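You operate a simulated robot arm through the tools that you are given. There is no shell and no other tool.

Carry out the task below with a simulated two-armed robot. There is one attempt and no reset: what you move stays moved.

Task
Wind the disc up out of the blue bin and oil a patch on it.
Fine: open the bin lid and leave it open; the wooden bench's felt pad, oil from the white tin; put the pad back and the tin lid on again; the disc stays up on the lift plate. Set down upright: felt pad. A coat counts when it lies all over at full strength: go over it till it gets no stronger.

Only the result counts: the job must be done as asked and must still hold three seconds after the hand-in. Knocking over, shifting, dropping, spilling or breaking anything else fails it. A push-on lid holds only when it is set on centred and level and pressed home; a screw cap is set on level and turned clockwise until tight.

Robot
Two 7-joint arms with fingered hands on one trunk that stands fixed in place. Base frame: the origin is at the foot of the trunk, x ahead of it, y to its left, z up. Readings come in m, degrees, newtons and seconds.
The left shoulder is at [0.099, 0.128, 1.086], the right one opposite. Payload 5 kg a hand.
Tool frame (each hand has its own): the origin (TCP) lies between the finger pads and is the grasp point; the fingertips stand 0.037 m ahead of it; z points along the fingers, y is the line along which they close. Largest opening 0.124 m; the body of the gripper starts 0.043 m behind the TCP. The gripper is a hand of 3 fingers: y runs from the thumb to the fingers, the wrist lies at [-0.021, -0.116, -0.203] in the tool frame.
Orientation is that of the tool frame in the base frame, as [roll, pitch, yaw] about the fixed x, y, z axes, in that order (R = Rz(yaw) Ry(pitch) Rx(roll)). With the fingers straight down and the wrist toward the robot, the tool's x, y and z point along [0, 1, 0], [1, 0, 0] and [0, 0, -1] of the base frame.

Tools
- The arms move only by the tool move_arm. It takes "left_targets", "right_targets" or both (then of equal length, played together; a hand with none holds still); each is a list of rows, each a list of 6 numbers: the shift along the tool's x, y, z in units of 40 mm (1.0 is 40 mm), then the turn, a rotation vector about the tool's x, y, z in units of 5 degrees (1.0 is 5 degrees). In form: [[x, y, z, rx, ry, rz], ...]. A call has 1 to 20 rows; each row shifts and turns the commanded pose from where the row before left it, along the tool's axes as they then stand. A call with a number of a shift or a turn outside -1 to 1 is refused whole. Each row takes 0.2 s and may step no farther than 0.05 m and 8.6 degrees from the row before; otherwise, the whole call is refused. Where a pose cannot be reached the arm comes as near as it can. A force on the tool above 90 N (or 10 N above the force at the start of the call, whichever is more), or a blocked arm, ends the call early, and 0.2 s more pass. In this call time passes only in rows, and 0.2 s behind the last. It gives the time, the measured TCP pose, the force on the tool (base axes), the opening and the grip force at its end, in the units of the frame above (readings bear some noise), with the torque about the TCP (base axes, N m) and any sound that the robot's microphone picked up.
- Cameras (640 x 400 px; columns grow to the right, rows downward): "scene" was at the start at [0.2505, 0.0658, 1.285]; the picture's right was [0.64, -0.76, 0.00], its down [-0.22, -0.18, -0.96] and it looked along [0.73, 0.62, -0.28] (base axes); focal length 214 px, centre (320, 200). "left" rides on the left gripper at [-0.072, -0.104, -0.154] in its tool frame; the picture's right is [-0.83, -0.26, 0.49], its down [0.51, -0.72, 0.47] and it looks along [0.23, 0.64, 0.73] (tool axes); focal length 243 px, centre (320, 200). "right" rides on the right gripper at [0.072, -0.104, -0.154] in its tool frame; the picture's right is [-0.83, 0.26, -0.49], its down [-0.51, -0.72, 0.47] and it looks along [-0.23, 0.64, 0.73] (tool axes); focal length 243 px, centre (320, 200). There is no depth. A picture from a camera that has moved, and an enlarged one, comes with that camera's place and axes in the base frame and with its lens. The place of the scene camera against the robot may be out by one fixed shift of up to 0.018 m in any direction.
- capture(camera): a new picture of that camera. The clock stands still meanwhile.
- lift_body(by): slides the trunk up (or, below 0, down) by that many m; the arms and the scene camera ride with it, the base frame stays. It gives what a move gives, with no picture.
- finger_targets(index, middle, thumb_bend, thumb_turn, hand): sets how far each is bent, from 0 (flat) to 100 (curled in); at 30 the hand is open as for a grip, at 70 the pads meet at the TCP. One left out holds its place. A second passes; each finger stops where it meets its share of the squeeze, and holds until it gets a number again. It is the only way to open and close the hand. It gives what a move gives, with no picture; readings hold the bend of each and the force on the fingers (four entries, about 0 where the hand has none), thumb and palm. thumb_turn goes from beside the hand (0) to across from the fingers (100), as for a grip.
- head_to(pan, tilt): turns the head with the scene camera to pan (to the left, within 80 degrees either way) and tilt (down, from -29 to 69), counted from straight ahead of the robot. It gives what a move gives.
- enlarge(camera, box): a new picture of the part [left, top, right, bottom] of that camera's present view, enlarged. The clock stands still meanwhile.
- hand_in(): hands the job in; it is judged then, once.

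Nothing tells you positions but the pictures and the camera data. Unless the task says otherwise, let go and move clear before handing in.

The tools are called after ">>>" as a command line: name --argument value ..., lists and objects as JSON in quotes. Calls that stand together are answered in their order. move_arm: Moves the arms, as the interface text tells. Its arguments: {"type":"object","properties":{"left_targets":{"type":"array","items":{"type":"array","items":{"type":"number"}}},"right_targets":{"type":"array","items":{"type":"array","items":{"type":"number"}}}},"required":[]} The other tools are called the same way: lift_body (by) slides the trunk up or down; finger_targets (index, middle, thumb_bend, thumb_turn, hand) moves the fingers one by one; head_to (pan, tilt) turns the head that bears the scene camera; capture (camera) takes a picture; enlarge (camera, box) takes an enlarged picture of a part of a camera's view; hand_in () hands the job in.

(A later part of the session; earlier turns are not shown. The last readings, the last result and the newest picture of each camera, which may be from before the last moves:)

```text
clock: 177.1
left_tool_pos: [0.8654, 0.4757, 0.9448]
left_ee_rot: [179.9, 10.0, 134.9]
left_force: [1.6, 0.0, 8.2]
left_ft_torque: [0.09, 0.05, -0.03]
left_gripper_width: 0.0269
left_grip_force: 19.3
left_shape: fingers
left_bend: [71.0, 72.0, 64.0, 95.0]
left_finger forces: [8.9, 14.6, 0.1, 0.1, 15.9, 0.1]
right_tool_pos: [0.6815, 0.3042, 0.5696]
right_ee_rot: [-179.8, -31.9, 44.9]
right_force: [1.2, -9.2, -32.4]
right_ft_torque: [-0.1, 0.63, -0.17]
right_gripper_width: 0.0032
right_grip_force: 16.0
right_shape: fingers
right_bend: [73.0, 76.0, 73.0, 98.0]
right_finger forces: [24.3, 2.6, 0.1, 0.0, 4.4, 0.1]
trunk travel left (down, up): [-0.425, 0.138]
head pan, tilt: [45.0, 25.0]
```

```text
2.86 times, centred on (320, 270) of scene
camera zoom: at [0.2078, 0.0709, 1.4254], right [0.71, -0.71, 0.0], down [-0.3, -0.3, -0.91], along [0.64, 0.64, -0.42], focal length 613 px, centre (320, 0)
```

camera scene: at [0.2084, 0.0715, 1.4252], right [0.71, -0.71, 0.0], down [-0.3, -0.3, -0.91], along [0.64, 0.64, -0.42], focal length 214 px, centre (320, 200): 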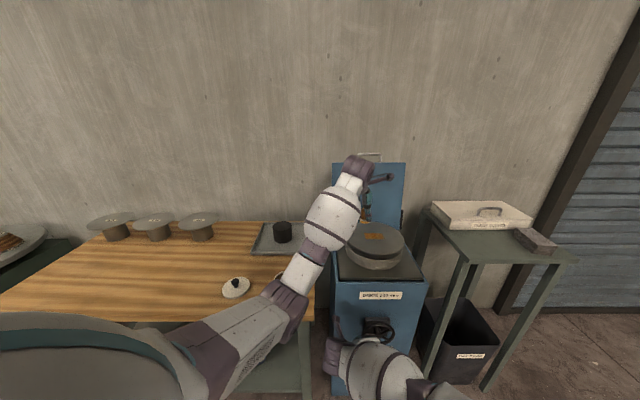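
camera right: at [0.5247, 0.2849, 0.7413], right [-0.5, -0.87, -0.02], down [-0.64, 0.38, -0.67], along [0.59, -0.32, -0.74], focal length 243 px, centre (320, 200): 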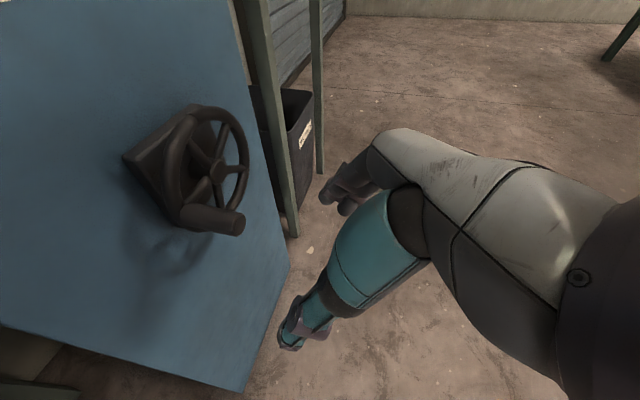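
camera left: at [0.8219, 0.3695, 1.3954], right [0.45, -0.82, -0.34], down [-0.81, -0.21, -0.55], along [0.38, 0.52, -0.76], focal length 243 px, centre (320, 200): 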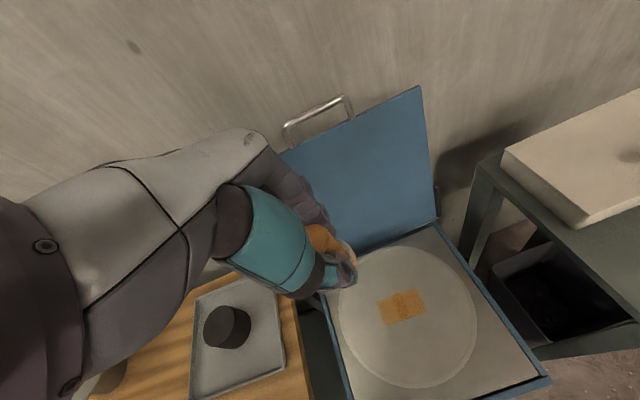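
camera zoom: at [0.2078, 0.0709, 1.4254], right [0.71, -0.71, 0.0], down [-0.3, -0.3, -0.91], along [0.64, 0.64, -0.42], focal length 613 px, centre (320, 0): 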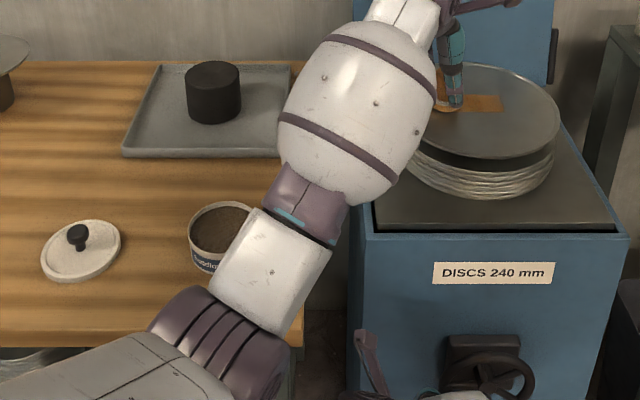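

>>> move_arm --left_targets '[[-0.414, 0, 0.08, 0, 0, 0], [-0.414, 0, 0.073, 0, 0, 0], [-0.414, 0, 0.073, 0, 0, 0], [-0.414, 0, 0.073, 0, 0, 0], [-0.414, 0, 0.073, 0, 0, 0], [-0.414, 0, 0.073, 0, 0, 0], [0, -0.25, 0, 0, 0, 0], [0.414, 0, -0.073, 0, 0, 0], [0.414, 0, -0.073, 0, 0, 0], [0.414, 0, -0.073, 0, 0, 0], [0.414, 0, -0.073, 0, 0, 0], [0.414, 0, -0.073, 0, 0, 0], [0.414, 0, -0.073, 0, 0, 0]]'

>>> move_arm --left_targets '[[0, 0.5, 0, 0, 0, 0], [-0.414, 0, 0.073, 0, 0, 0], [-0.414, 0, 0.073, 0, 0, 0], [-0.414, 0, 0.073, 0, 0, 0], [-0.414, 0, 0.073, 0, 0, 0], [-0.414, 0, 0.073, 0, 0, 0], [-0.414, 0, 0.073, 0, 0, 0], [0, -0.25, 0, 0, 0, 0], [0.414, 0, -0.073, 0, 0, 0], [0.414, 0, -0.073, 0, 0, 0], [0.414, 0, -0.073, 0, 0, 0], [0.414, 0, -0.073, 0, 0, 0], [0.414, 0, -0.073, 0, 0, 0], [0.414, 0, -0.073, 0, 0, 0]]'

>>> enlarge --camera "left" --box '[280, 150, 480, 340]'

>>> enlarge --camera "scene" --box '[335, 200, 415, 270]'

```text
clock: 179.9
left_tool_pos: [0.8574, 0.4677, 0.9436]
left_ee_rot: [179.9, 10.1, 134.9]
left_force: [2.9, -3.0, 14.1]
left_ft_torque: [-0.03, -0.06, 0.0]
left_gripper_width: 0.0266
left_grip_force: 22.2
left_shape: fingers
left_bend: [71.0, 72.0, 64.0, 94.0]
left_finger forces: [10.0, 17.9, 0.0, 0.0, 17.7, 0.0]
right_tool_pos: [0.6808, 0.3042, 0.5704]
right_ee_rot: [-179.9, -31.9, 45.0]
right_force: [1.7, -7.9, -31.1]
right_ft_torque: [-0.07, 0.58, -0.17]
right_gripper_width: 0.0038
right_grip_force: 14.6
right_shape: fingers
right_bend: [72.0, 76.0, 73.0, 98.0]
right_finger forces: [22.9, 2.8, 0.0, 0.1, 4.3, 0.0]
trunk travel left (down, up): [-0.425, 0.138]
head pan, tilt: [45.0, 25.0]
```

```text
clock: 182.9
left_tool_pos: [0.8647, 0.4737, 0.9425]
left_ee_rot: [180.0, 10.0, 134.9]
left_force: [2.1, -2.2, 10.0]
left_ft_torque: [-0.01, -0.04, 0.0]
left_gripper_width: 0.0265
left_grip_force: 21.2
left_shape: fingers
left_bend: [71.0, 72.0, 64.0, 94.0]
left_finger forces: [9.9, 14.7, 0.1, 0.0, 16.9, 0.0]
right_tool_pos: [0.6805, 0.304, 0.5693]
right_ee_rot: [-179.8, -31.9, 45.0]
right_force: [3.3, -8.0, -26.9]
right_ft_torque: [-0.08, 0.49, -0.15]
right_gripper_width: 0.004
right_grip_force: 14.3
right_shape: fingers
right_bend: [72.0, 76.0, 73.0, 98.0]
right_finger forces: [21.4, 2.8, 0.0, 0.0, 4.2, 0.1]
trunk travel left (down, up): [-0.425, 0.138]
head pan, tilt: [45.0, 25.0]
```

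```text
2.11 times, centred on (380, 245) of left
camera zoom: at [0.8229, 0.3689, 1.1068], right [0.45, -0.82, -0.34], down [-0.81, -0.21, -0.55], along [0.38, 0.52, -0.76], focal length 511 px, centre (194, 105)
```

zoom: 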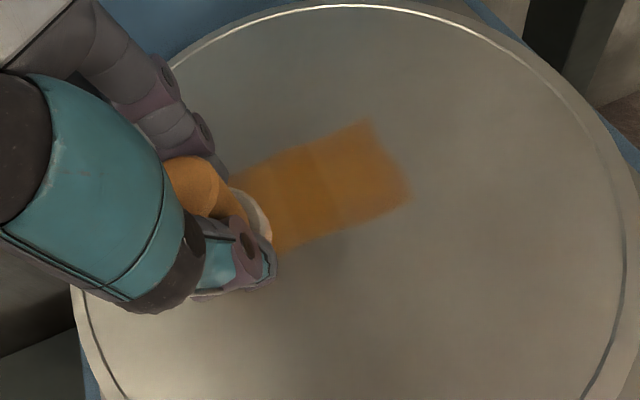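

```text
5.71 times, centred on (375, 235) of scene
camera zoom: at [0.207, 0.0707, 1.4254], right [0.71, -0.71, 0.0], down [-0.3, -0.3, -0.91], along [0.64, 0.64, -0.42], focal length 1226 px, centre (6, 0)
```

zoom: 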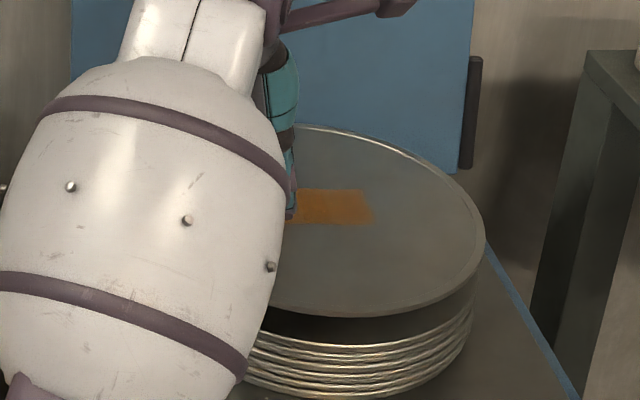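

The coat is even and no longer changes. I'll lift the pad high, then release the crank and check that the disc stays up.

>>> move_arm --left_targets '[[-0.09, 0, -0.49, 0, 0, 0], [-0.157, 0, -0.887, 0, 0, 0], [-0.157, 0, -0.887, 0, 0, 0], [-0.157, 0, -0.887, 0, 0, 0], [-0.157, 0, -0.887, 0, 0, 0], [-0.157, 0, -0.887, 0, 0, 0], [-0.157, 0, -0.887, 0, 0, 0], [-0.157, 0, -0.887, 0, 0, 0]]'

>>> finger_targets --hand "right" --index 34 --middle 34 --thumb_bend 34

>>> move_arm --right_targets '[[-0.6, 0, -0.38, 0, 0, 0], [-0.8, 0, -0.5, 0, 0, 0], [-0.8, 0, -0.5, 0, 0, 0], [-0.8, 0, -0.5, 0, 0, 0]]'

>>> enlarge --camera "left" --box '[330, 220, 550, 400]'

>>> capture --camera "scene"

>>> capture --camera "right"

```text
clock: 184.7
left_tool_pos: [0.868, 0.4749, 1.2145]
left_ee_rot: [-180.0, 9.9, 135.0]
left_force: [0.5, -0.5, -1.3]
left_ft_torque: [0.03, 0.01, -0.01]
left_gripper_width: 0.0264
left_grip_force: 16.8
left_shape: fingers
left_bend: [71.0, 72.0, 64.0, 95.0]
left_finger forces: [9.7, 8.8, 0.0, 0.1, 14.7, 0.0]
right_tool_pos: [0.6795, 0.3045, 0.5688]
right_ee_rot: [-179.8, -31.9, 45.0]
right_force: [2.1, -9.0, -22.3]
right_ft_torque: [-0.1, 0.37, -0.2]
right_gripper_width: 0.0037
right_grip_force: 13.0
right_shape: fingers
right_bend: [72.0, 76.0, 73.0, 98.0]
right_finger forces: [19.5, 2.1, 0.1, 0.0, 3.8, 0.0]
trunk travel left (down, up): [-0.425, 0.138]
head pan, tilt: [45.0, 25.0]
```

```text
clock: 185.7
left_tool_pos: [0.8647, 0.4759, 1.2154]
left_ee_rot: [179.8, 9.9, 134.9]
left_force: [-1.3, 0.0, 0.0]
left_ft_torque: [-0.02, -0.04, 0.0]
left_gripper_width: 0.0265
left_grip_force: 16.4
left_shape: fingers
left_bend: [71.0, 72.0, 64.0, 95.0]
left_finger forces: [9.8, 8.7, 0.0, 0.0, 14.7, 0.1]
right_tool_pos: [0.6801, 0.3047, 0.5707]
right_ee_rot: [180.0, -32.0, 45.0]
right_force: [0.1, 0.3, 0.4]
right_ft_torque: [0.01, -0.02, 0.0]
right_gripper_width: 0.1162
right_grip_force: 0.0
right_shape: fingers
right_bend: [34.0, 34.0, 34.0, 98.0]
right_finger forces: [0.0, 0.0, 0.0, 0.0, 0.1, 0.1]
trunk travel left (down, up): [-0.425, 0.138]
head pan, tilt: [45.0, 25.0]
```

```text
clock: 186.7
left_tool_pos: [0.865, 0.4747, 1.2173]
left_ee_rot: [179.9, 10.0, 134.9]
left_force: [1.4, -1.3, -0.4]
left_ft_torque: [0.02, -0.02, 0.02]
left_gripper_width: 0.0265
left_grip_force: 16.7
left_shape: fingers
left_bend: [71.0, 72.0, 64.0, 95.0]
left_finger forces: [9.7, 8.7, 0.1, 0.0, 14.7, 0.1]
right_tool_pos: [0.5783, 0.2017, 0.5742]
right_ee_rot: [180.0, -32.2, 45.0]
right_force: [-0.2, 0.0, 0.5]
right_ft_torque: [-0.02, 0.01, -0.01]
right_gripper_width: 0.1164
right_grip_force: 0.1
right_shape: fingers
right_bend: [34.0, 34.0, 34.0, 98.0]
right_finger forces: [0.0, 0.0, 0.0, 0.0, 0.0, 0.0]
trunk travel left (down, up): [-0.425, 0.138]
head pan, tilt: [45.0, 25.0]
```

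```text
2.22 times, centred on (440, 310) of left
camera zoom: at [0.8226, 0.3704, 1.3801], right [0.45, -0.82, -0.34], down [-0.8, -0.21, -0.55], along [0.38, 0.53, -0.76], focal length 539 px, centre (53, -44)
```

zoom: 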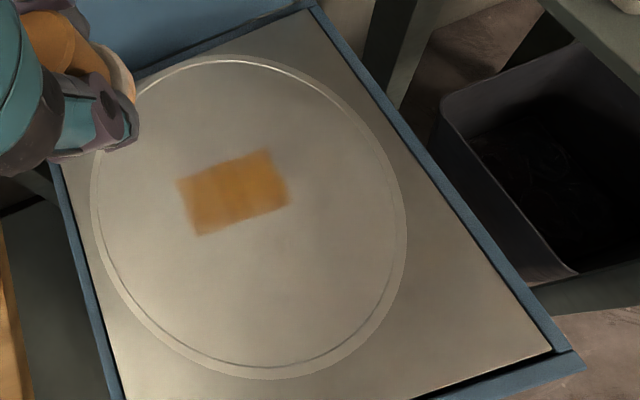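

```text
taken
camera scene: at [0.2048, 0.0697, 1.4259], right [0.71, -0.71, 0.0], down [-0.3, -0.3, -0.91], along [0.64, 0.64, -0.42], focal length 214 px, centre (320, 200)
```

scene: 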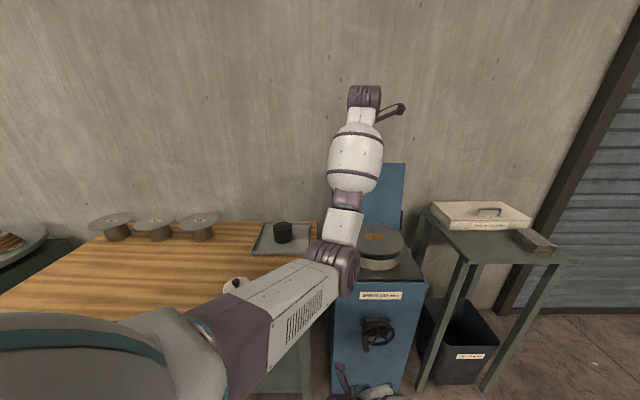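

```text
taken
camera right: at [0.4919, 0.2625, 0.7429], right [-0.5, -0.87, -0.02], down [-0.64, 0.38, -0.67], along [0.59, -0.32, -0.74], focal length 243 px, centre (320, 200)
```

right: 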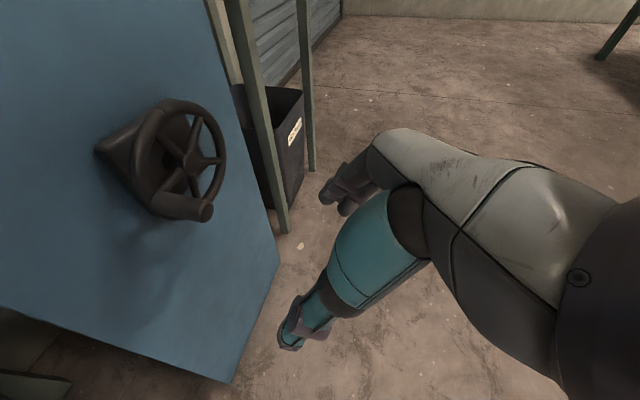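

The patch is uniform and the disc stays up. Now I'll carry the pad back toward its home at a safe height.

>>> move_arm --left_targets '[[0.89, 0.166, -0.3, 0, 0, 0], [0.89, 0.166, -0.3, 0, 0, 0], [0.89, 0.166, -0.157, 0, 0, 0], [0.89, 0.166, -0.157, 0, 0, 0], [0.89, 0.166, -0.157, 0, 0, 0], [0.89, 0.166, -0.157, 0, 0, 0], [0.89, 0.166, -0.157, 0, 0, 0], [0.89, 0.166, -0.157, 0, 0, 0]]' --right_targets '[[-0.1, 0.45, -0.9, 0, 0, 0], [-0.1, 0.45, -0.9, 0, 0, 0], [-0.1, 0.45, -0.9, 0, 0, 0], [-0.1, 0.45, -0.9, 0, 0, 0], [-0.1, 0.45, -0.9, 0, 0, 0], [-0.1, 0.45, -0.9, 0, 0, 0], [-0.1, 0.45, -0.9, 0, 0, 0], [0, 0, 0, 0, 0, 0]]'

>>> capture --camera "scene"

```text
clock: 188.5
left_tool_pos: [0.6926, 0.7195, 1.2256]
left_ee_rot: [-180.0, 10.1, 134.9]
left_force: [0.5, 0.4, -0.7]
left_ft_torque: [-0.02, -0.05, -0.01]
left_gripper_width: 0.0263
left_grip_force: 16.7
left_shape: fingers
left_bend: [71.0, 71.0, 64.0, 95.0]
left_finger forces: [9.6, 8.7, 0.1, 0.0, 14.7, 0.0]
right_tool_pos: [0.5568, 0.003, 0.7747]
right_ee_rot: [179.9, -31.9, 45.0]
right_force: [1.0, 1.2, 0.0]
right_ft_torque: [0.0, 0.0, -0.01]
right_gripper_width: 0.1166
right_grip_force: 0.1
right_shape: fingers
right_bend: [34.0, 34.0, 34.0, 98.0]
right_finger forces: [0.0, 0.1, 0.1, 0.0, 0.0, 0.0]
trunk travel left (down, up): [-0.425, 0.138]
head pan, tilt: [45.0, 25.0]
```

```text
taken
camera scene: at [0.2048, 0.0734, 1.4256], right [0.71, -0.71, 0.0], down [-0.3, -0.3, -0.91], along [0.64, 0.64, -0.42], focal length 214 px, centre (320, 200)
```

scene: 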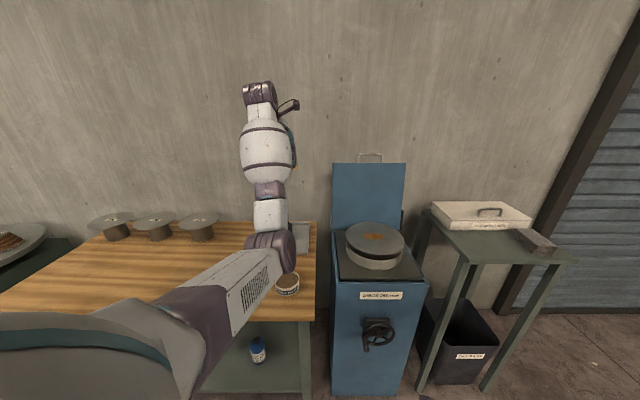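

>>> move_arm --left_targets '[[0.873, 0.172, -0.154, 0, 0, 0], [0.873, 0.172, -0.154, 0, 0, 0], [0.873, 0.172, -0.154, 0, 0, 0], [0.873, 0.172, -0.154, 0, 0, 0], [0.873, 0.172, -0.154, 0, 0, 0], [0.873, 0.172, -0.154, 0, 0, 0], [0.873, 0.172, -0.154, 0, 0, 0], [0.873, 0.172, -0.154, 0, 0, 0]]'

>>> capture --camera "scene"

>>> capture --camera "left"

```text
clock: 190.3
left_tool_pos: [0.5297, 0.9591, 1.2301]
left_ee_rot: [179.9, 10.2, 134.9]
left_force: [-0.1, 0.1, -0.7]
left_ft_torque: [-0.03, -0.06, 0.01]
left_gripper_width: 0.0264
left_grip_force: 16.6
left_shape: fingers
left_bend: [71.0, 71.0, 64.0, 95.0]
left_finger forces: [9.3, 8.5, 0.0, 0.1, 14.6, 0.0]
right_tool_pos: [0.5576, 0.0016, 0.775]
right_ee_rot: [179.8, -32.1, 45.0]
right_force: [-0.3, 0.3, -0.5]
right_ft_torque: [-0.01, 0.0, 0.0]
right_gripper_width: 0.1166
right_grip_force: 0.0
right_shape: fingers
right_bend: [34.0, 34.0, 34.0, 98.0]
right_finger forces: [0.0, 0.1, 0.0, 0.0, 0.1, 0.0]
trunk travel left (down, up): [-0.425, 0.138]
head pan, tilt: [45.0, 25.0]
```

```text
taken
camera scene: at [0.2038, 0.0715, 1.4259], right [0.71, -0.71, 0.0], down [-0.3, -0.3, -0.91], along [0.64, 0.64, -0.42], focal length 214 px, centre (320, 200)
```

scene: 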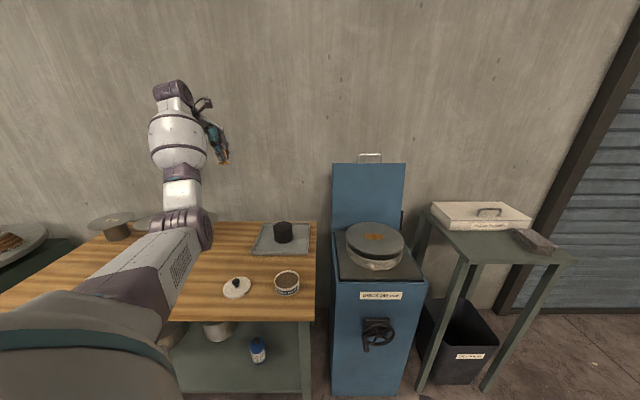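

```text
taken
camera left: at [0.4876, 0.8548, 1.3938], right [0.45, -0.82, -0.34], down [-0.8, -0.21, -0.55], along [0.38, 0.52, -0.76], focal length 243 px, centre (320, 200)
```

left: 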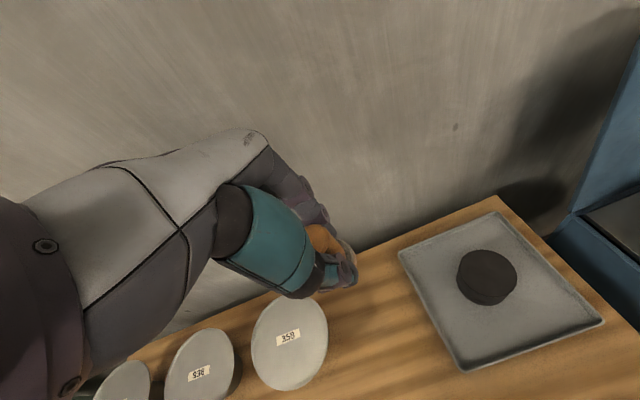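

>>> move_arm --left_targets '[[0.157, -0.23, 0.887, 0, 0, 0], [0.157, 0, 0.887, 0, 0, 0], [0.157, 0, 0.887, 0, 0, 0], [0.157, 0, 0.887, 0, 0, 0], [0.157, 0, 0.887, 0, 0, 0], [0.157, 0, 0.887, 0, 0, 0], [0.157, 0, 0.887, 0, 0, 0], [0.157, 0, 0.887, 0, 0, 0]]'

>>> capture --camera "scene"

>>> capture --camera "left"

```text
clock: 192.1
left_tool_pos: [0.5271, 0.9507, 0.939]
left_ee_rot: [179.8, 10.1, 135.0]
left_force: [-0.9, -0.5, -0.8]
left_ft_torque: [-0.02, 0.02, 0.0]
left_gripper_width: 0.0266
left_grip_force: 15.7
left_shape: fingers
left_bend: [71.0, 71.0, 64.0, 95.0]
left_finger forces: [9.3, 8.7, 0.0, 0.1, 14.3, 0.1]
right_tool_pos: [0.5573, 0.0034, 0.7738]
right_ee_rot: [-179.9, -32.0, 44.9]
right_force: [1.0, -0.2, -1.0]
right_ft_torque: [-0.03, -0.01, 0.04]
right_gripper_width: 0.1164
right_grip_force: 0.3
right_shape: fingers
right_bend: [34.0, 34.0, 34.0, 98.0]
right_finger forces: [0.1, 0.1, 0.0, 0.0, 0.0, 0.1]
trunk travel left (down, up): [-0.425, 0.138]
head pan, tilt: [45.0, 25.0]
```

```text
taken
camera scene: at [0.2053, 0.0715, 1.4257], right [0.71, -0.71, 0.0], down [-0.3, -0.3, -0.91], along [0.64, 0.64, -0.42], focal length 214 px, centre (320, 200)
```

scene: 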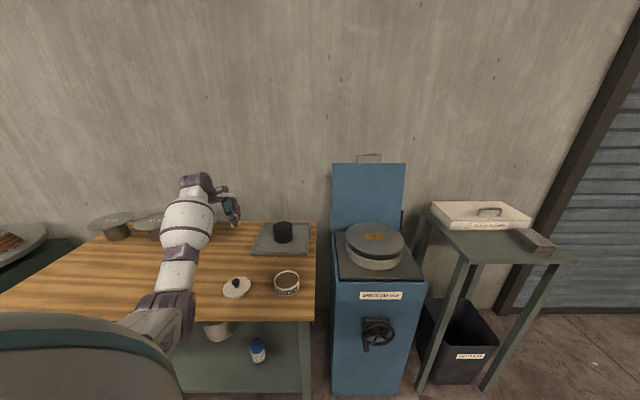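

```text
taken
camera left: at [0.486, 0.8456, 1.1022], right [0.45, -0.82, -0.34], down [-0.8, -0.21, -0.55], along [0.38, 0.52, -0.76], focal length 243 px, centre (320, 200)
```

left: 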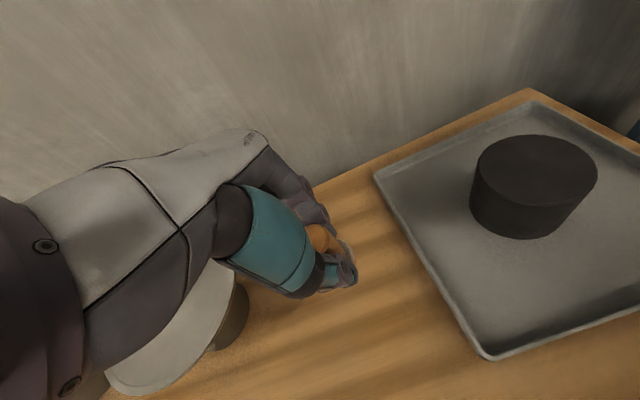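

>>> move_arm --left_targets '[[0.27, -0.03, 0.56, 0, 0, 0], [0.1, 0, 0.59, 0, 0, 0], [0.05, 0, 0.3, 0, 0, 0]]'

>>> enlarge --camera "scene" --box '[200, 190, 270, 250]'

>>> enlarge --camera "left" --box '[280, 180, 430, 320]'

```text
clock: 192.9
left_tool_pos: [0.5223, 0.9532, 0.8779]
left_ee_rot: [179.9, 10.0, 134.8]
left_force: [0.3, 0.7, -0.6]
left_ft_torque: [0.01, -0.03, -0.01]
left_gripper_width: 0.0264
left_grip_force: 16.1
left_shape: fingers
left_bend: [71.0, 71.0, 64.0, 95.0]
left_finger forces: [9.3, 8.6, 0.0, 0.1, 14.4, 0.0]
right_tool_pos: [0.5571, 0.0014, 0.7752]
right_ee_rot: [-180.0, -32.1, 45.0]
right_force: [0.3, -0.5, -0.2]
right_ft_torque: [-0.02, -0.02, -0.01]
right_gripper_width: 0.1164
right_grip_force: 0.0
right_shape: fingers
right_bend: [34.0, 34.0, 34.0, 98.0]
right_finger forces: [0.0, 0.0, 0.1, 0.0, 0.1, 0.0]
trunk travel left (down, up): [-0.425, 0.138]
head pan, tilt: [45.0, 25.0]
```

```text
6.67 times, centred on (235, 220) of scene
camera zoom: at [0.205, 0.0708, 1.4258], right [0.71, -0.71, 0.0], down [-0.3, -0.3, -0.91], along [0.64, 0.64, -0.42], focal length 1430 px, centre (887, 67)
```

zoom: 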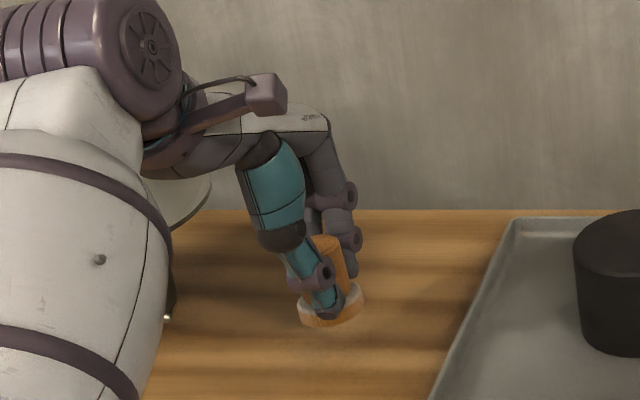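

```text
2.86 times, centred on (355, 250) of left
camera zoom: at [0.4803, 0.8493, 1.0417], right [0.45, -0.82, -0.34], down [-0.8, -0.21, -0.55], along [0.38, 0.53, -0.76], focal length 693 px, centre (220, 57)
```

zoom: 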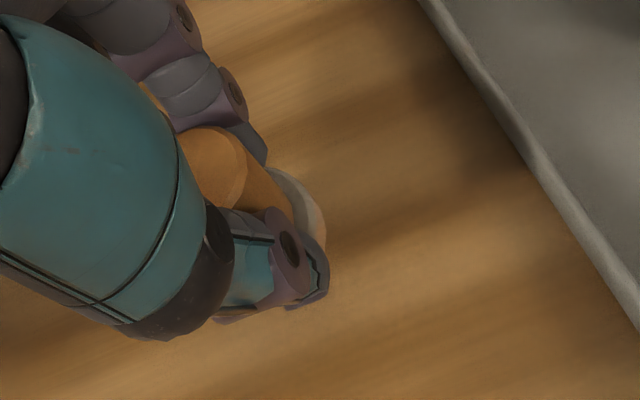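

>>> move_arm --left_targets '[[0.035, 0, 0.2, 0, 0, 0], [0.02, 0, 0.12, 0, 0, 0]]'

>>> move_arm --left_targets '[[0.017, 0, 0.098, 0, 0, 0]]'

>>> move_arm --left_targets '[[0.014, 0, 0.08, 0, 0, 0]]'

>>> enlarge --camera "scene" --box '[200, 190, 270, 250]'

```text
clock: 193.5
left_tool_pos: [0.523, 0.9547, 0.8677]
left_ee_rot: [179.9, 10.1, 135.0]
left_force: [0.2, -0.9, -0.4]
left_ft_torque: [0.0, 0.0, -0.01]
left_gripper_width: 0.0267
left_grip_force: 16.5
left_shape: fingers
left_bend: [71.0, 71.0, 64.0, 95.0]
left_finger forces: [9.3, 8.6, 0.0, 0.0, 14.4, 0.0]
right_tool_pos: [0.5572, 0.0013, 0.7752]
right_ee_rot: [180.0, -31.9, 45.0]
right_force: [-1.9, 0.0, -0.6]
right_ft_torque: [-0.01, -0.01, 0.03]
right_gripper_width: 0.1167
right_grip_force: 0.1
right_shape: fingers
right_bend: [34.0, 34.0, 34.0, 98.0]
right_finger forces: [0.1, 0.0, 0.0, 0.0, 0.0, 0.0]
trunk travel left (down, up): [-0.425, 0.138]
head pan, tilt: [45.0, 25.0]
```

```text
clock: 193.9
left_tool_pos: [0.5231, 0.9545, 0.8627]
left_ee_rot: [180.0, 10.1, 135.0]
left_force: [1.1, -0.6, -0.2]
left_ft_torque: [0.0, 0.03, 0.01]
left_gripper_width: 0.0266
left_grip_force: 16.2
left_shape: fingers
left_bend: [71.0, 71.0, 64.0, 95.0]
left_finger forces: [9.3, 8.6, 0.0, 0.1, 14.4, 0.0]
right_tool_pos: [0.5578, 0.0013, 0.7746]
right_ee_rot: [180.0, -32.1, 44.9]
right_force: [-0.2, 0.7, 0.5]
right_ft_torque: [-0.01, -0.03, 0.01]
right_gripper_width: 0.1164
right_grip_force: 0.1
right_shape: fingers
right_bend: [34.0, 34.0, 34.0, 98.0]
right_finger forces: [0.0, 0.0, 0.0, 0.0, 0.0, 0.1]
trunk travel left (down, up): [-0.425, 0.138]
head pan, tilt: [45.0, 25.0]
```

```text
clock: 194.3
left_tool_pos: [0.5226, 0.9554, 0.8596]
left_ee_rot: [179.9, 10.0, 134.9]
left_force: [0.4, 0.7, -1.1]
left_ft_torque: [0.01, -0.02, 0.01]
left_gripper_width: 0.0266
left_grip_force: 16.0
left_shape: fingers
left_bend: [71.0, 71.0, 64.0, 95.0]
left_finger forces: [9.3, 8.6, 0.0, 0.1, 14.4, 0.0]
right_tool_pos: [0.5567, 0.0017, 0.7744]
right_ee_rot: [180.0, -32.0, 45.1]
right_force: [1.0, 0.4, 0.7]
right_ft_torque: [0.01, 0.01, 0.02]
right_gripper_width: 0.1165
right_grip_force: 0.1
right_shape: fingers
right_bend: [34.0, 34.0, 34.0, 98.0]
right_finger forces: [0.0, 0.0, 0.0, 0.0, 0.0, 0.1]
trunk travel left (down, up): [-0.425, 0.138]
head pan, tilt: [45.0, 25.0]
```

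```text
6.67 times, centred on (235, 220) of scene
camera zoom: at [0.205, 0.071, 1.4258], right [0.71, -0.71, 0.0], down [-0.3, -0.3, -0.91], along [0.64, 0.64, -0.42], focal length 1430 px, centre (887, 67)
```

zoom: 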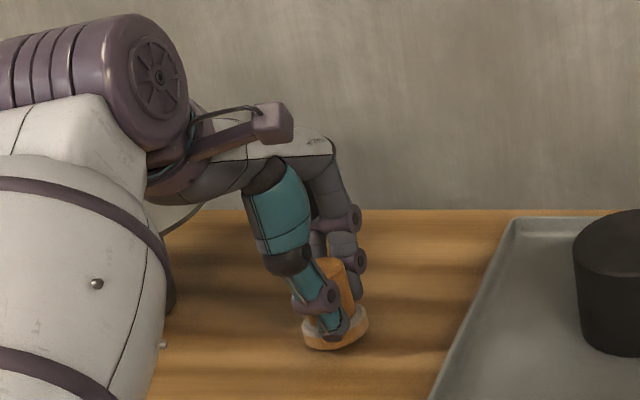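

>>> move_arm --left_targets '[[-0.17, 0, 0, 0, 0.6, 0], [0, 0, 0, 0, 0.6, 0]]'

>>> enlarge --camera "scene" --box '[200, 190, 270, 250]'

>>> enlarge --camera "left" --box '[280, 180, 430, 320]'

```text
clock: 194.9
left_tool_pos: [0.5289, 0.9486, 0.8604]
left_ee_rot: [179.9, 4.0, 135.0]
left_force: [0.0, -0.1, -0.3]
left_ft_torque: [-0.02, -0.01, 0.01]
left_gripper_width: 0.0267
left_grip_force: 16.6
left_shape: fingers
left_bend: [71.0, 71.0, 64.0, 95.0]
left_finger forces: [9.1, 8.3, 0.0, 0.0, 14.4, 0.0]
right_tool_pos: [0.5574, 0.002, 0.7757]
right_ee_rot: [180.0, -32.0, 45.0]
right_force: [0.0, 0.3, -0.3]
right_ft_torque: [0.04, 0.01, -0.02]
right_gripper_width: 0.1162
right_grip_force: 0.0
right_shape: fingers
right_bend: [34.0, 34.0, 34.0, 98.0]
right_finger forces: [0.1, 0.0, 0.0, 0.0, 0.0, 0.0]
trunk travel left (down, up): [-0.425, 0.138]
head pan, tilt: [45.0, 25.0]
```

```text
6.67 times, centred on (235, 220) of scene
camera zoom: at [0.205, 0.071, 1.4258], right [0.71, -0.71, 0.0], down [-0.3, -0.3, -0.91], along [0.64, 0.64, -0.42], focal length 1430 px, centre (887, 67)
```

zoom: 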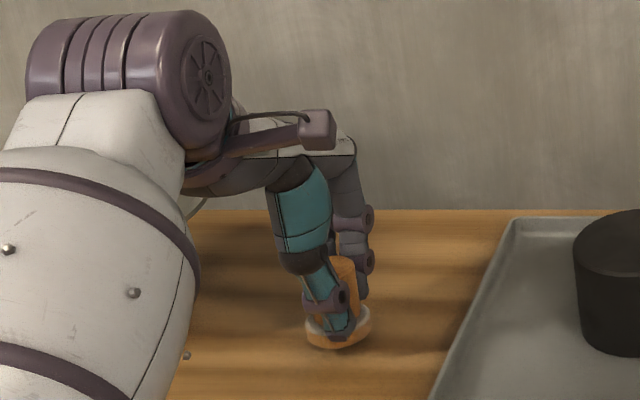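

```text
2.86 times, centred on (355, 250) of left
camera zoom: at [0.4978, 0.8331, 1.0186], right [0.42, -0.8, -0.43], down [-0.84, -0.17, -0.51], along [0.33, 0.58, -0.74], focal length 693 px, centre (220, 57)
```

zoom: 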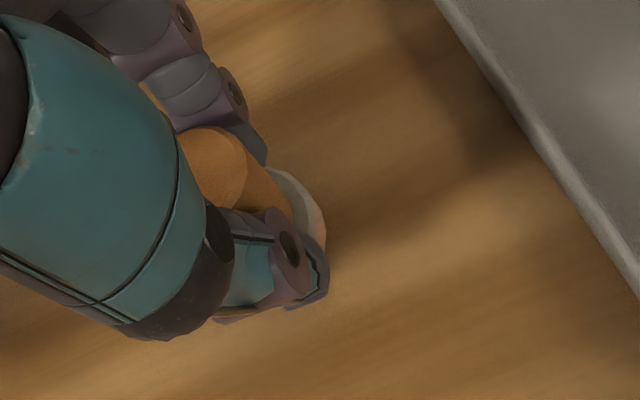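

>>> enlarge --camera "scene" --box '[222, 205, 252, 225]'

```text
16.00 times, centred on (237, 215) of scene
camera zoom: at [0.205, 0.071, 1.4258], right [0.71, -0.71, 0.0], down [-0.3, -0.3, -0.91], along [0.64, 0.64, -0.42], focal length 3432 px, centre (1648, -40)
```

zoom: 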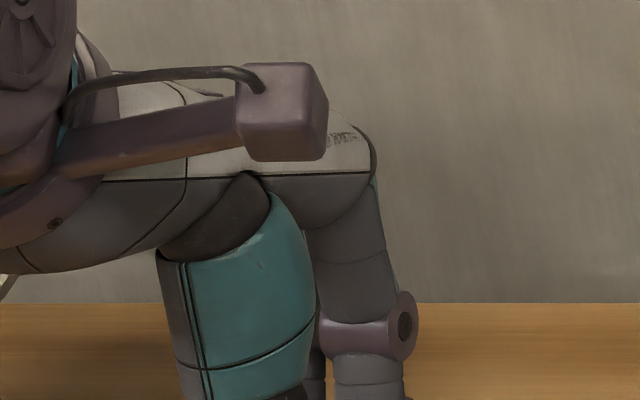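

>>> enlarge --camera "scene" --box '[220, 222, 255, 246]'

```text
16.00 times, centred on (238, 234) of scene
camera zoom: at [0.205, 0.071, 1.4258], right [0.71, -0.71, 0.0], down [-0.3, -0.3, -0.91], along [0.64, 0.64, -0.42], focal length 3432 px, centre (1640, -344)
```

zoom: 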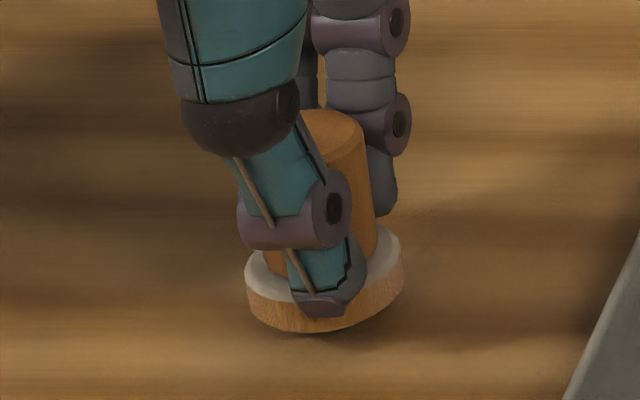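

>>> move_arm --left_targets '[[0.05, 0, 0.05, 0, -0.5, 0]]'

>>> move_arm --left_targets '[[0.01, 0, 0.1, 0, 0, 0]]'

>>> enlarge --camera "scene" --box '[220, 222, 255, 246]'

```text
clock: 195.3
left_tool_pos: [0.5264, 0.9514, 0.8583]
left_ee_rot: [179.9, 6.5, 134.9]
left_force: [0.3, 0.3, 0.3]
left_ft_torque: [-0.03, 0.02, -0.02]
left_gripper_width: 0.0268
left_grip_force: 16.3
left_shape: fingers
left_bend: [71.0, 71.0, 64.0, 95.0]
left_finger forces: [9.2, 8.5, 0.0, 0.1, 14.4, 0.1]
right_tool_pos: [0.5566, 0.0028, 0.7737]
right_ee_rot: [-180.0, -32.0, 45.0]
right_force: [-0.2, 0.1, -0.1]
right_ft_torque: [-0.01, 0.01, -0.01]
right_gripper_width: 0.1166
right_grip_force: 0.0
right_shape: fingers
right_bend: [34.0, 34.0, 34.0, 98.0]
right_finger forces: [0.0, 0.0, 0.1, 0.0, 0.0, 0.0]
trunk travel left (down, up): [-0.425, 0.138]
head pan, tilt: [45.0, 25.0]
```

```text
clock: 195.7
left_tool_pos: [0.5277, 0.9503, 0.8549]
left_ee_rot: [179.8, 6.5, 134.8]
left_force: [0.3, 0.8, -1.0]
left_ft_torque: [-0.03, 0.0, -0.02]
left_gripper_width: 0.0264
left_grip_force: 15.8
left_shape: fingers
left_bend: [71.0, 71.0, 64.0, 95.0]
left_finger forces: [9.2, 8.5, 0.0, 0.0, 14.4, 0.0]
right_tool_pos: [0.5563, 0.0033, 0.7752]
right_ee_rot: [180.0, -32.0, 45.0]
right_force: [-0.5, 0.0, 0.0]
right_ft_torque: [0.02, -0.04, 0.01]
right_gripper_width: 0.1165
right_grip_force: 0.1
right_shape: fingers
right_bend: [34.0, 34.0, 34.0, 98.0]
right_finger forces: [0.0, 0.1, 0.0, 0.0, 0.1, 0.0]
trunk travel left (down, up): [-0.425, 0.138]
head pan, tilt: [45.0, 25.0]
```

```text
16.00 times, centred on (238, 234) of scene
camera zoom: at [0.2051, 0.071, 1.4258], right [0.71, -0.71, 0.0], down [-0.3, -0.3, -0.91], along [0.64, 0.64, -0.42], focal length 3432 px, centre (1640, -344)
```

zoom: 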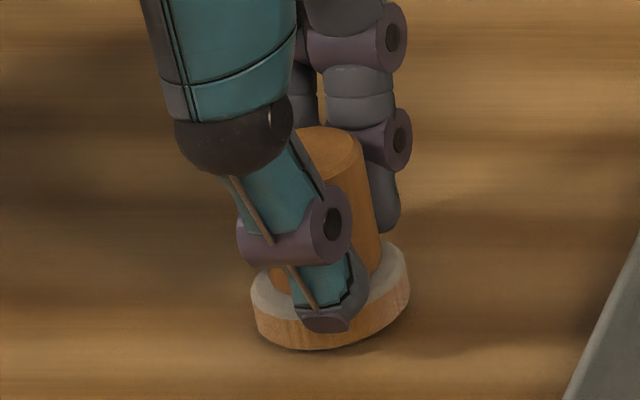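

>>> move_arm --left_targets '[[0.009, 0, 0.08, 0, 0, 0]]'

>>> move_arm --left_targets '[[0.009, 0, 0.08, 0, 0, 0]]'

```text
clock: 196.1
left_tool_pos: [0.5278, 0.9494, 0.8509]
left_ee_rot: [179.9, 6.5, 134.9]
left_force: [0.6, -0.5, 0.9]
left_ft_torque: [-0.02, -0.03, 0.0]
left_gripper_width: 0.0265
left_grip_force: 16.6
left_shape: fingers
left_bend: [71.0, 71.0, 64.0, 95.0]
left_finger forces: [9.1, 9.3, 0.0, 0.0, 14.8, 0.1]
right_tool_pos: [0.5575, 0.0012, 0.7759]
right_ee_rot: [-180.0, -32.0, 45.1]
right_force: [0.3, -0.1, 0.1]
right_ft_torque: [-0.02, -0.02, 0.03]
right_gripper_width: 0.1166
right_grip_force: 0.0
right_shape: fingers
right_bend: [34.0, 34.0, 34.0, 98.0]
right_finger forces: [0.0, 0.0, 0.0, 0.0, 0.1, 0.1]
trunk travel left (down, up): [-0.425, 0.138]
head pan, tilt: [45.0, 25.0]
```

```text
clock: 196.5
left_tool_pos: [0.5267, 0.9505, 0.8504]
left_ee_rot: [179.6, 6.5, 134.8]
left_force: [1.6, -0.6, 12.2]
left_ft_torque: [0.01, -0.02, 0.02]
left_gripper_width: 0.0265
left_grip_force: 20.3
left_shape: fingers
left_bend: [71.0, 72.0, 64.0, 95.0]
left_finger forces: [9.5, 13.7, 0.1, 0.0, 16.5, 0.0]
right_tool_pos: [0.5565, 0.0014, 0.7746]
right_ee_rot: [179.9, -32.1, 45.0]
right_force: [-0.7, 0.1, 0.1]
right_ft_torque: [0.0, -0.03, 0.0]
right_gripper_width: 0.1164
right_grip_force: 0.0
right_shape: fingers
right_bend: [34.0, 34.0, 34.0, 98.0]
right_finger forces: [0.0, 0.0, 0.0, 0.0, 0.0, 0.0]
trunk travel left (down, up): [-0.425, 0.138]
head pan, tilt: [45.0, 25.0]
```

>>> move_arm --left_targets '[[-0.006, 0, -0.06, 0, 0, 0]]'

>>> finger_targets --hand "left" --index 63 --middle 63 --thumb_bend 57

>>> enlarge --camera "scene" --box '[220, 222, 255, 246]'

>>> enlarge --camera "left" --box '[280, 180, 430, 320]'

```text
clock: 196.9
left_tool_pos: [0.5259, 0.9502, 0.8511]
left_ee_rot: [179.9, 6.4, 135.0]
left_force: [2.6, 0.4, 7.5]
left_ft_torque: [0.05, -0.06, -0.02]
left_gripper_width: 0.0261
left_grip_force: 19.5
left_shape: fingers
left_bend: [71.0, 72.0, 64.0, 95.0]
left_finger forces: [9.7, 13.3, 0.0, 0.1, 15.8, 0.0]
right_tool_pos: [0.5576, 0.0016, 0.7752]
right_ee_rot: [179.9, -32.1, 45.0]
right_force: [0.2, 0.3, -0.3]
right_ft_torque: [0.02, 0.01, -0.01]
right_gripper_width: 0.1163
right_grip_force: 0.0
right_shape: fingers
right_bend: [34.0, 34.0, 34.0, 98.0]
right_finger forces: [0.0, 0.0, 0.0, 0.0, 0.0, 0.0]
trunk travel left (down, up): [-0.425, 0.138]
head pan, tilt: [45.0, 25.0]
```

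```text
clock: 197.9
left_tool_pos: [0.5258, 0.9501, 0.8517]
left_ee_rot: [179.8, 6.5, 135.0]
left_force: [-2.9, 0.3, 11.2]
left_ft_torque: [0.15, 0.13, 0.0]
left_gripper_width: 0.0378
left_grip_force: 6.3
left_shape: fingers
left_bend: [63.0, 72.0, 56.0, 97.0]
left_finger forces: [0.2, 12.6, 0.0, 0.0, 0.2, 0.0]
right_tool_pos: [0.556, -0.0002, 0.7758]
right_ee_rot: [180.0, -32.1, 44.9]
right_force: [0.3, 0.0, -0.8]
right_ft_torque: [0.01, 0.01, -0.01]
right_gripper_width: 0.1165
right_grip_force: 0.1
right_shape: fingers
right_bend: [34.0, 34.0, 34.0, 98.0]
right_finger forces: [0.0, 0.0, 0.0, 0.0, 0.1, 0.0]
trunk travel left (down, up): [-0.425, 0.138]
head pan, tilt: [45.0, 25.0]
```

```text
16.00 times, centred on (238, 234) of scene
camera zoom: at [0.2038, 0.0691, 1.4261], right [0.71, -0.71, 0.0], down [-0.3, -0.3, -0.91], along [0.64, 0.64, -0.42], focal length 3432 px, centre (1640, -344)
```

zoom: 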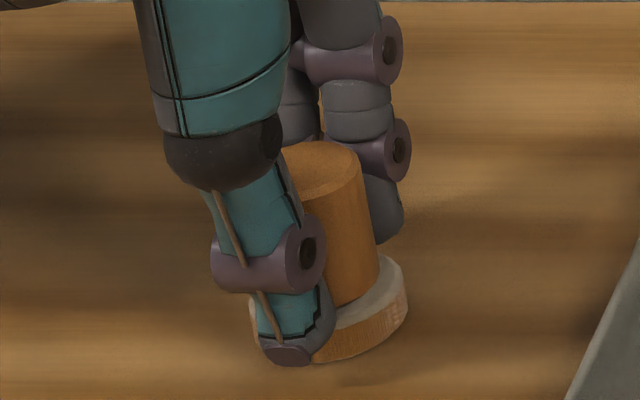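

```text
2.86 times, centred on (355, 250) of left
camera zoom: at [0.4905, 0.8385, 1.0118], right [0.44, -0.81, -0.4], down [-0.83, -0.19, -0.53], along [0.35, 0.56, -0.75], focal length 693 px, centre (220, 57)
```

zoom: 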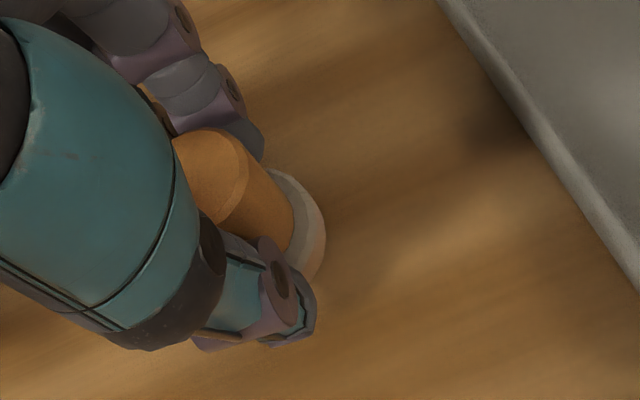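

>>> move_arm --left_targets '[[-0.01, 0, -0.12, 0, 0, 0], [-0.017, 0, -0.15, 0, 0, 0]]'

>>> enlarge --camera "scene" --box '[220, 222, 255, 246]'

>>> enlarge --camera "left" --box '[280, 180, 430, 320]'

```text
clock: 198.5
left_tool_pos: [0.5263, 0.9516, 0.861]
left_ee_rot: [-179.9, 6.6, 134.8]
left_force: [0.1, 0.6, -0.9]
left_ft_torque: [0.0, 0.02, 0.0]
left_gripper_width: 0.0384
left_grip_force: 0.1
left_shape: fingers
left_bend: [63.0, 63.0, 56.0, 97.0]
left_finger forces: [0.0, 0.0, 0.1, 0.0, 0.0, 0.0]
right_tool_pos: [0.5568, 0.0025, 0.7744]
right_ee_rot: [180.0, -32.0, 45.0]
right_force: [-0.7, -0.1, -0.1]
right_ft_torque: [0.01, 0.02, 0.0]
right_gripper_width: 0.1165
right_grip_force: 0.1
right_shape: fingers
right_bend: [34.0, 34.0, 34.0, 98.0]
right_finger forces: [0.0, 0.0, 0.0, 0.0, 0.0, 0.1]
trunk travel left (down, up): [-0.425, 0.138]
head pan, tilt: [45.0, 25.0]
```

```text
16.00 times, centred on (238, 234) of scene
camera zoom: at [0.2049, 0.0706, 1.4257], right [0.71, -0.71, 0.0], down [-0.3, -0.3, -0.91], along [0.64, 0.64, -0.42], focal length 3432 px, centre (1640, -344)
```

zoom: 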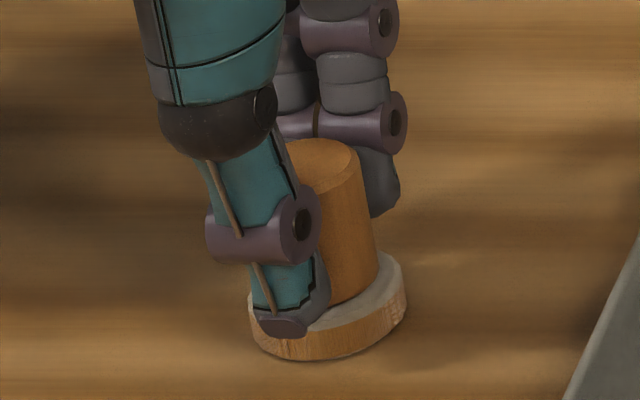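

```text
2.86 times, centred on (355, 250) of left
camera zoom: at [0.4916, 0.8394, 1.0206], right [0.44, -0.81, -0.39], down [-0.83, -0.19, -0.53], along [0.35, 0.56, -0.75], focal length 693 px, centre (220, 57)
```

zoom: 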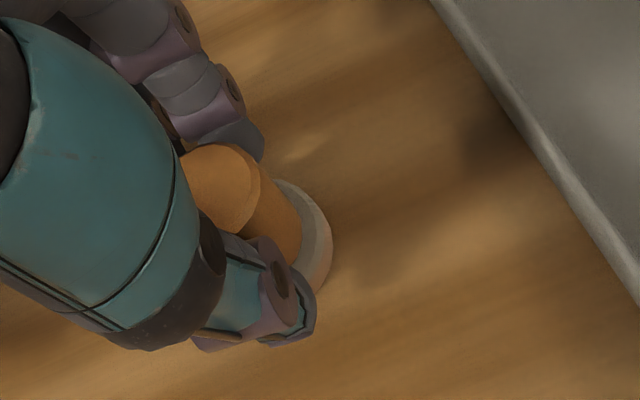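

>>> finger_targets --hand "left" --index 56 --middle 56 --thumb_bend 50

>>> move_arm --left_targets '[[-0.03, 0, -0.3, 0, 0, 0], [-0.06, 0, -0.5, 0, 0, 0], [-0.08, 0, -0.7, 0, 0, 0], [-0.1, 0, -0.9, 0, 0, 0], [-0.1, 0, -0.9, 0, 0, 0], [-0.1, 0, -0.9, 0, 0, 0]]'

>>> capture --camera "left"

>>> enlarge --camera "scene" --box '[205, 200, 315, 310]'

```text
clock: 199.5
left_tool_pos: [0.5257, 0.9503, 0.8607]
left_ee_rot: [179.9, 6.6, 134.9]
left_force: [0.1, -0.3, -0.4]
left_ft_torque: [-0.03, 0.01, -0.02]
left_gripper_width: 0.0576
left_grip_force: 0.0
left_shape: fingers
left_bend: [56.0, 56.0, 50.0, 97.0]
left_finger forces: [0.0, 0.0, 0.0, 0.0, 0.0, 0.0]
right_tool_pos: [0.5573, 0.0028, 0.7743]
right_ee_rot: [-180.0, -32.1, 45.0]
right_force: [0.4, 0.2, 0.2]
right_ft_torque: [-0.02, 0.03, -0.01]
right_gripper_width: 0.1165
right_grip_force: 0.1
right_shape: fingers
right_bend: [34.0, 34.0, 34.0, 98.0]
right_finger forces: [0.0, 0.0, 0.0, 0.0, 0.0, 0.0]
trunk travel left (down, up): [-0.425, 0.138]
head pan, tilt: [45.0, 25.0]
```

```text
clock: 200.9
left_tool_pos: [0.5269, 0.9503, 1.0292]
left_ee_rot: [179.8, 6.7, 134.9]
left_force: [0.0, 0.1, -0.3]
left_ft_torque: [0.03, -0.07, -0.01]
left_gripper_width: 0.0575
left_grip_force: 0.1
left_shape: fingers
left_bend: [56.0, 56.0, 50.0, 97.0]
left_finger forces: [0.0, 0.1, 0.0, 0.1, 0.1, 0.1]
right_tool_pos: [0.5573, 0.0018, 0.7758]
right_ee_rot: [180.0, -32.0, 45.0]
right_force: [-0.7, 0.2, -0.3]
right_ft_torque: [-0.01, -0.02, -0.03]
right_gripper_width: 0.1162
right_grip_force: 0.2
right_shape: fingers
right_bend: [34.0, 34.0, 34.0, 98.0]
right_finger forces: [0.0, 0.0, 0.1, 0.0, 0.1, 0.0]
trunk travel left (down, up): [-0.425, 0.138]
head pan, tilt: [45.0, 25.0]
```

```text
taken
camera left: at [0.4915, 0.8378, 1.1895], right [0.44, -0.81, -0.39], down [-0.83, -0.19, -0.53], along [0.35, 0.56, -0.75], focal length 243 px, centre (320, 200)
```

left: 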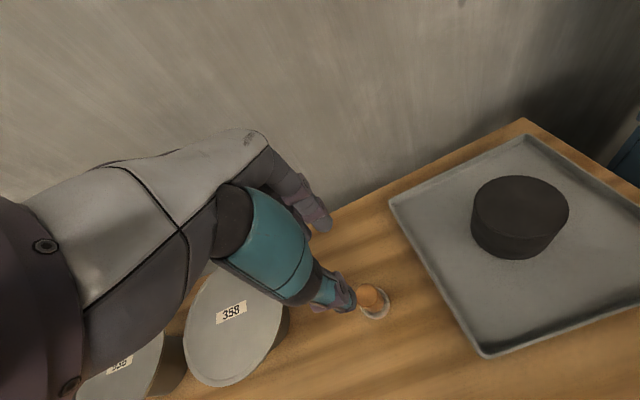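

```text
3.64 times, centred on (260, 255) of scene
camera zoom: at [0.2045, 0.0698, 1.4259], right [0.71, -0.71, 0.0], down [-0.3, -0.3, -0.91], along [0.64, 0.64, -0.42], focal length 780 px, centre (538, 0)
```

zoom: 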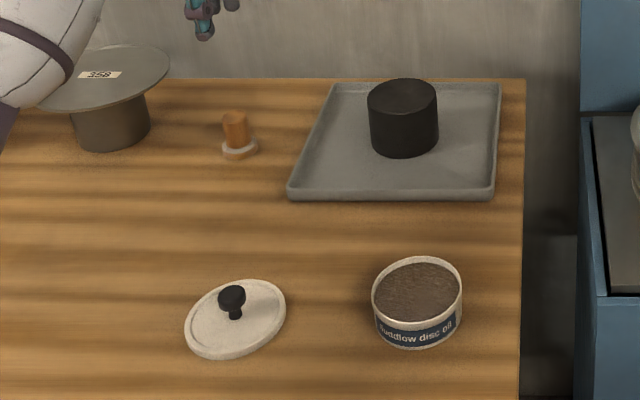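

The pad stands upright back at its place. Now I'll level the hand and go over the tin lid's knob.

>>> move_arm --left_targets '[[0, 0, -0.3, 0, 0.67, 0], [0, 0, -0.3, 0, 0.67, 0], [-0.316, -0.886, 0, 0, 0, 0], [-0.316, -0.886, 0, 0, 0, 0], [-0.316, -0.886, 0, 0, 0, 0], [-0.316, -0.886, 0, 0, 0, 0], [-0.316, -0.886, 0, 0, 0, 0], [-0.316, -0.886, 0, 0, 0, 0], [-0.316, -0.886, 0, 0, 0, 0], [-0.316, -0.886, 0, 0, 0, 0]]'

>>> capture --camera "left"

>>> capture --camera "scene"

```text
clock: 203.1
left_tool_pos: [0.3974, 0.6813, 1.0531]
left_ee_rot: [180.0, -0.2, 134.9]
left_force: [0.2, 0.1, 0.2]
left_ft_torque: [0.01, -0.04, 0.0]
left_gripper_width: 0.058
left_grip_force: 0.0
left_shape: fingers
left_bend: [56.0, 56.0, 50.0, 97.0]
left_finger forces: [0.0, 0.0, 0.1, 0.0, 0.0, 0.0]
right_tool_pos: [0.5581, 0.0016, 0.7751]
right_ee_rot: [180.0, -32.0, 45.0]
right_force: [-0.3, -0.5, 0.7]
right_ft_torque: [-0.01, 0.0, 0.0]
right_gripper_width: 0.1164
right_grip_force: 0.0
right_shape: fingers
right_bend: [34.0, 34.0, 34.0, 98.0]
right_finger forces: [0.0, 0.1, 0.0, 0.1, 0.1, 0.1]
trunk travel left (down, up): [-0.425, 0.138]
head pan, tilt: [45.0, 25.0]
```

```text
taken
camera left: at [0.3756, 0.5566, 1.206], right [0.4, -0.77, -0.5], down [-0.87, -0.15, -0.47], along [0.29, 0.62, -0.73], focal length 243 px, centre (320, 200)
```

left: 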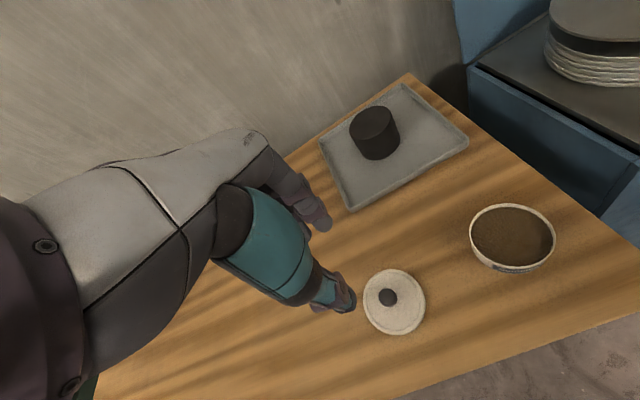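

```text
taken
camera scene: at [0.2047, 0.0698, 1.4259], right [0.71, -0.71, 0.0], down [-0.3, -0.3, -0.91], along [0.64, 0.64, -0.42], focal length 214 px, centre (320, 200)
```

scene: 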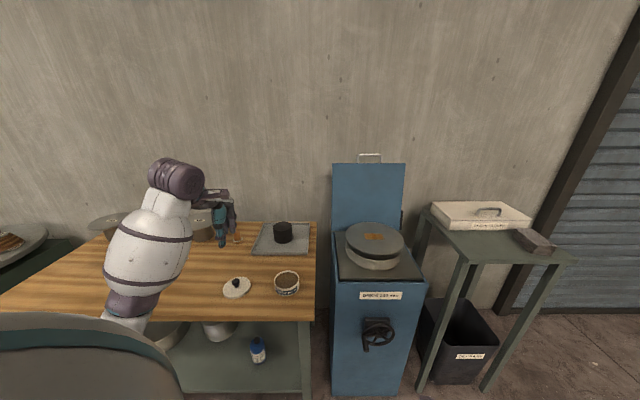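

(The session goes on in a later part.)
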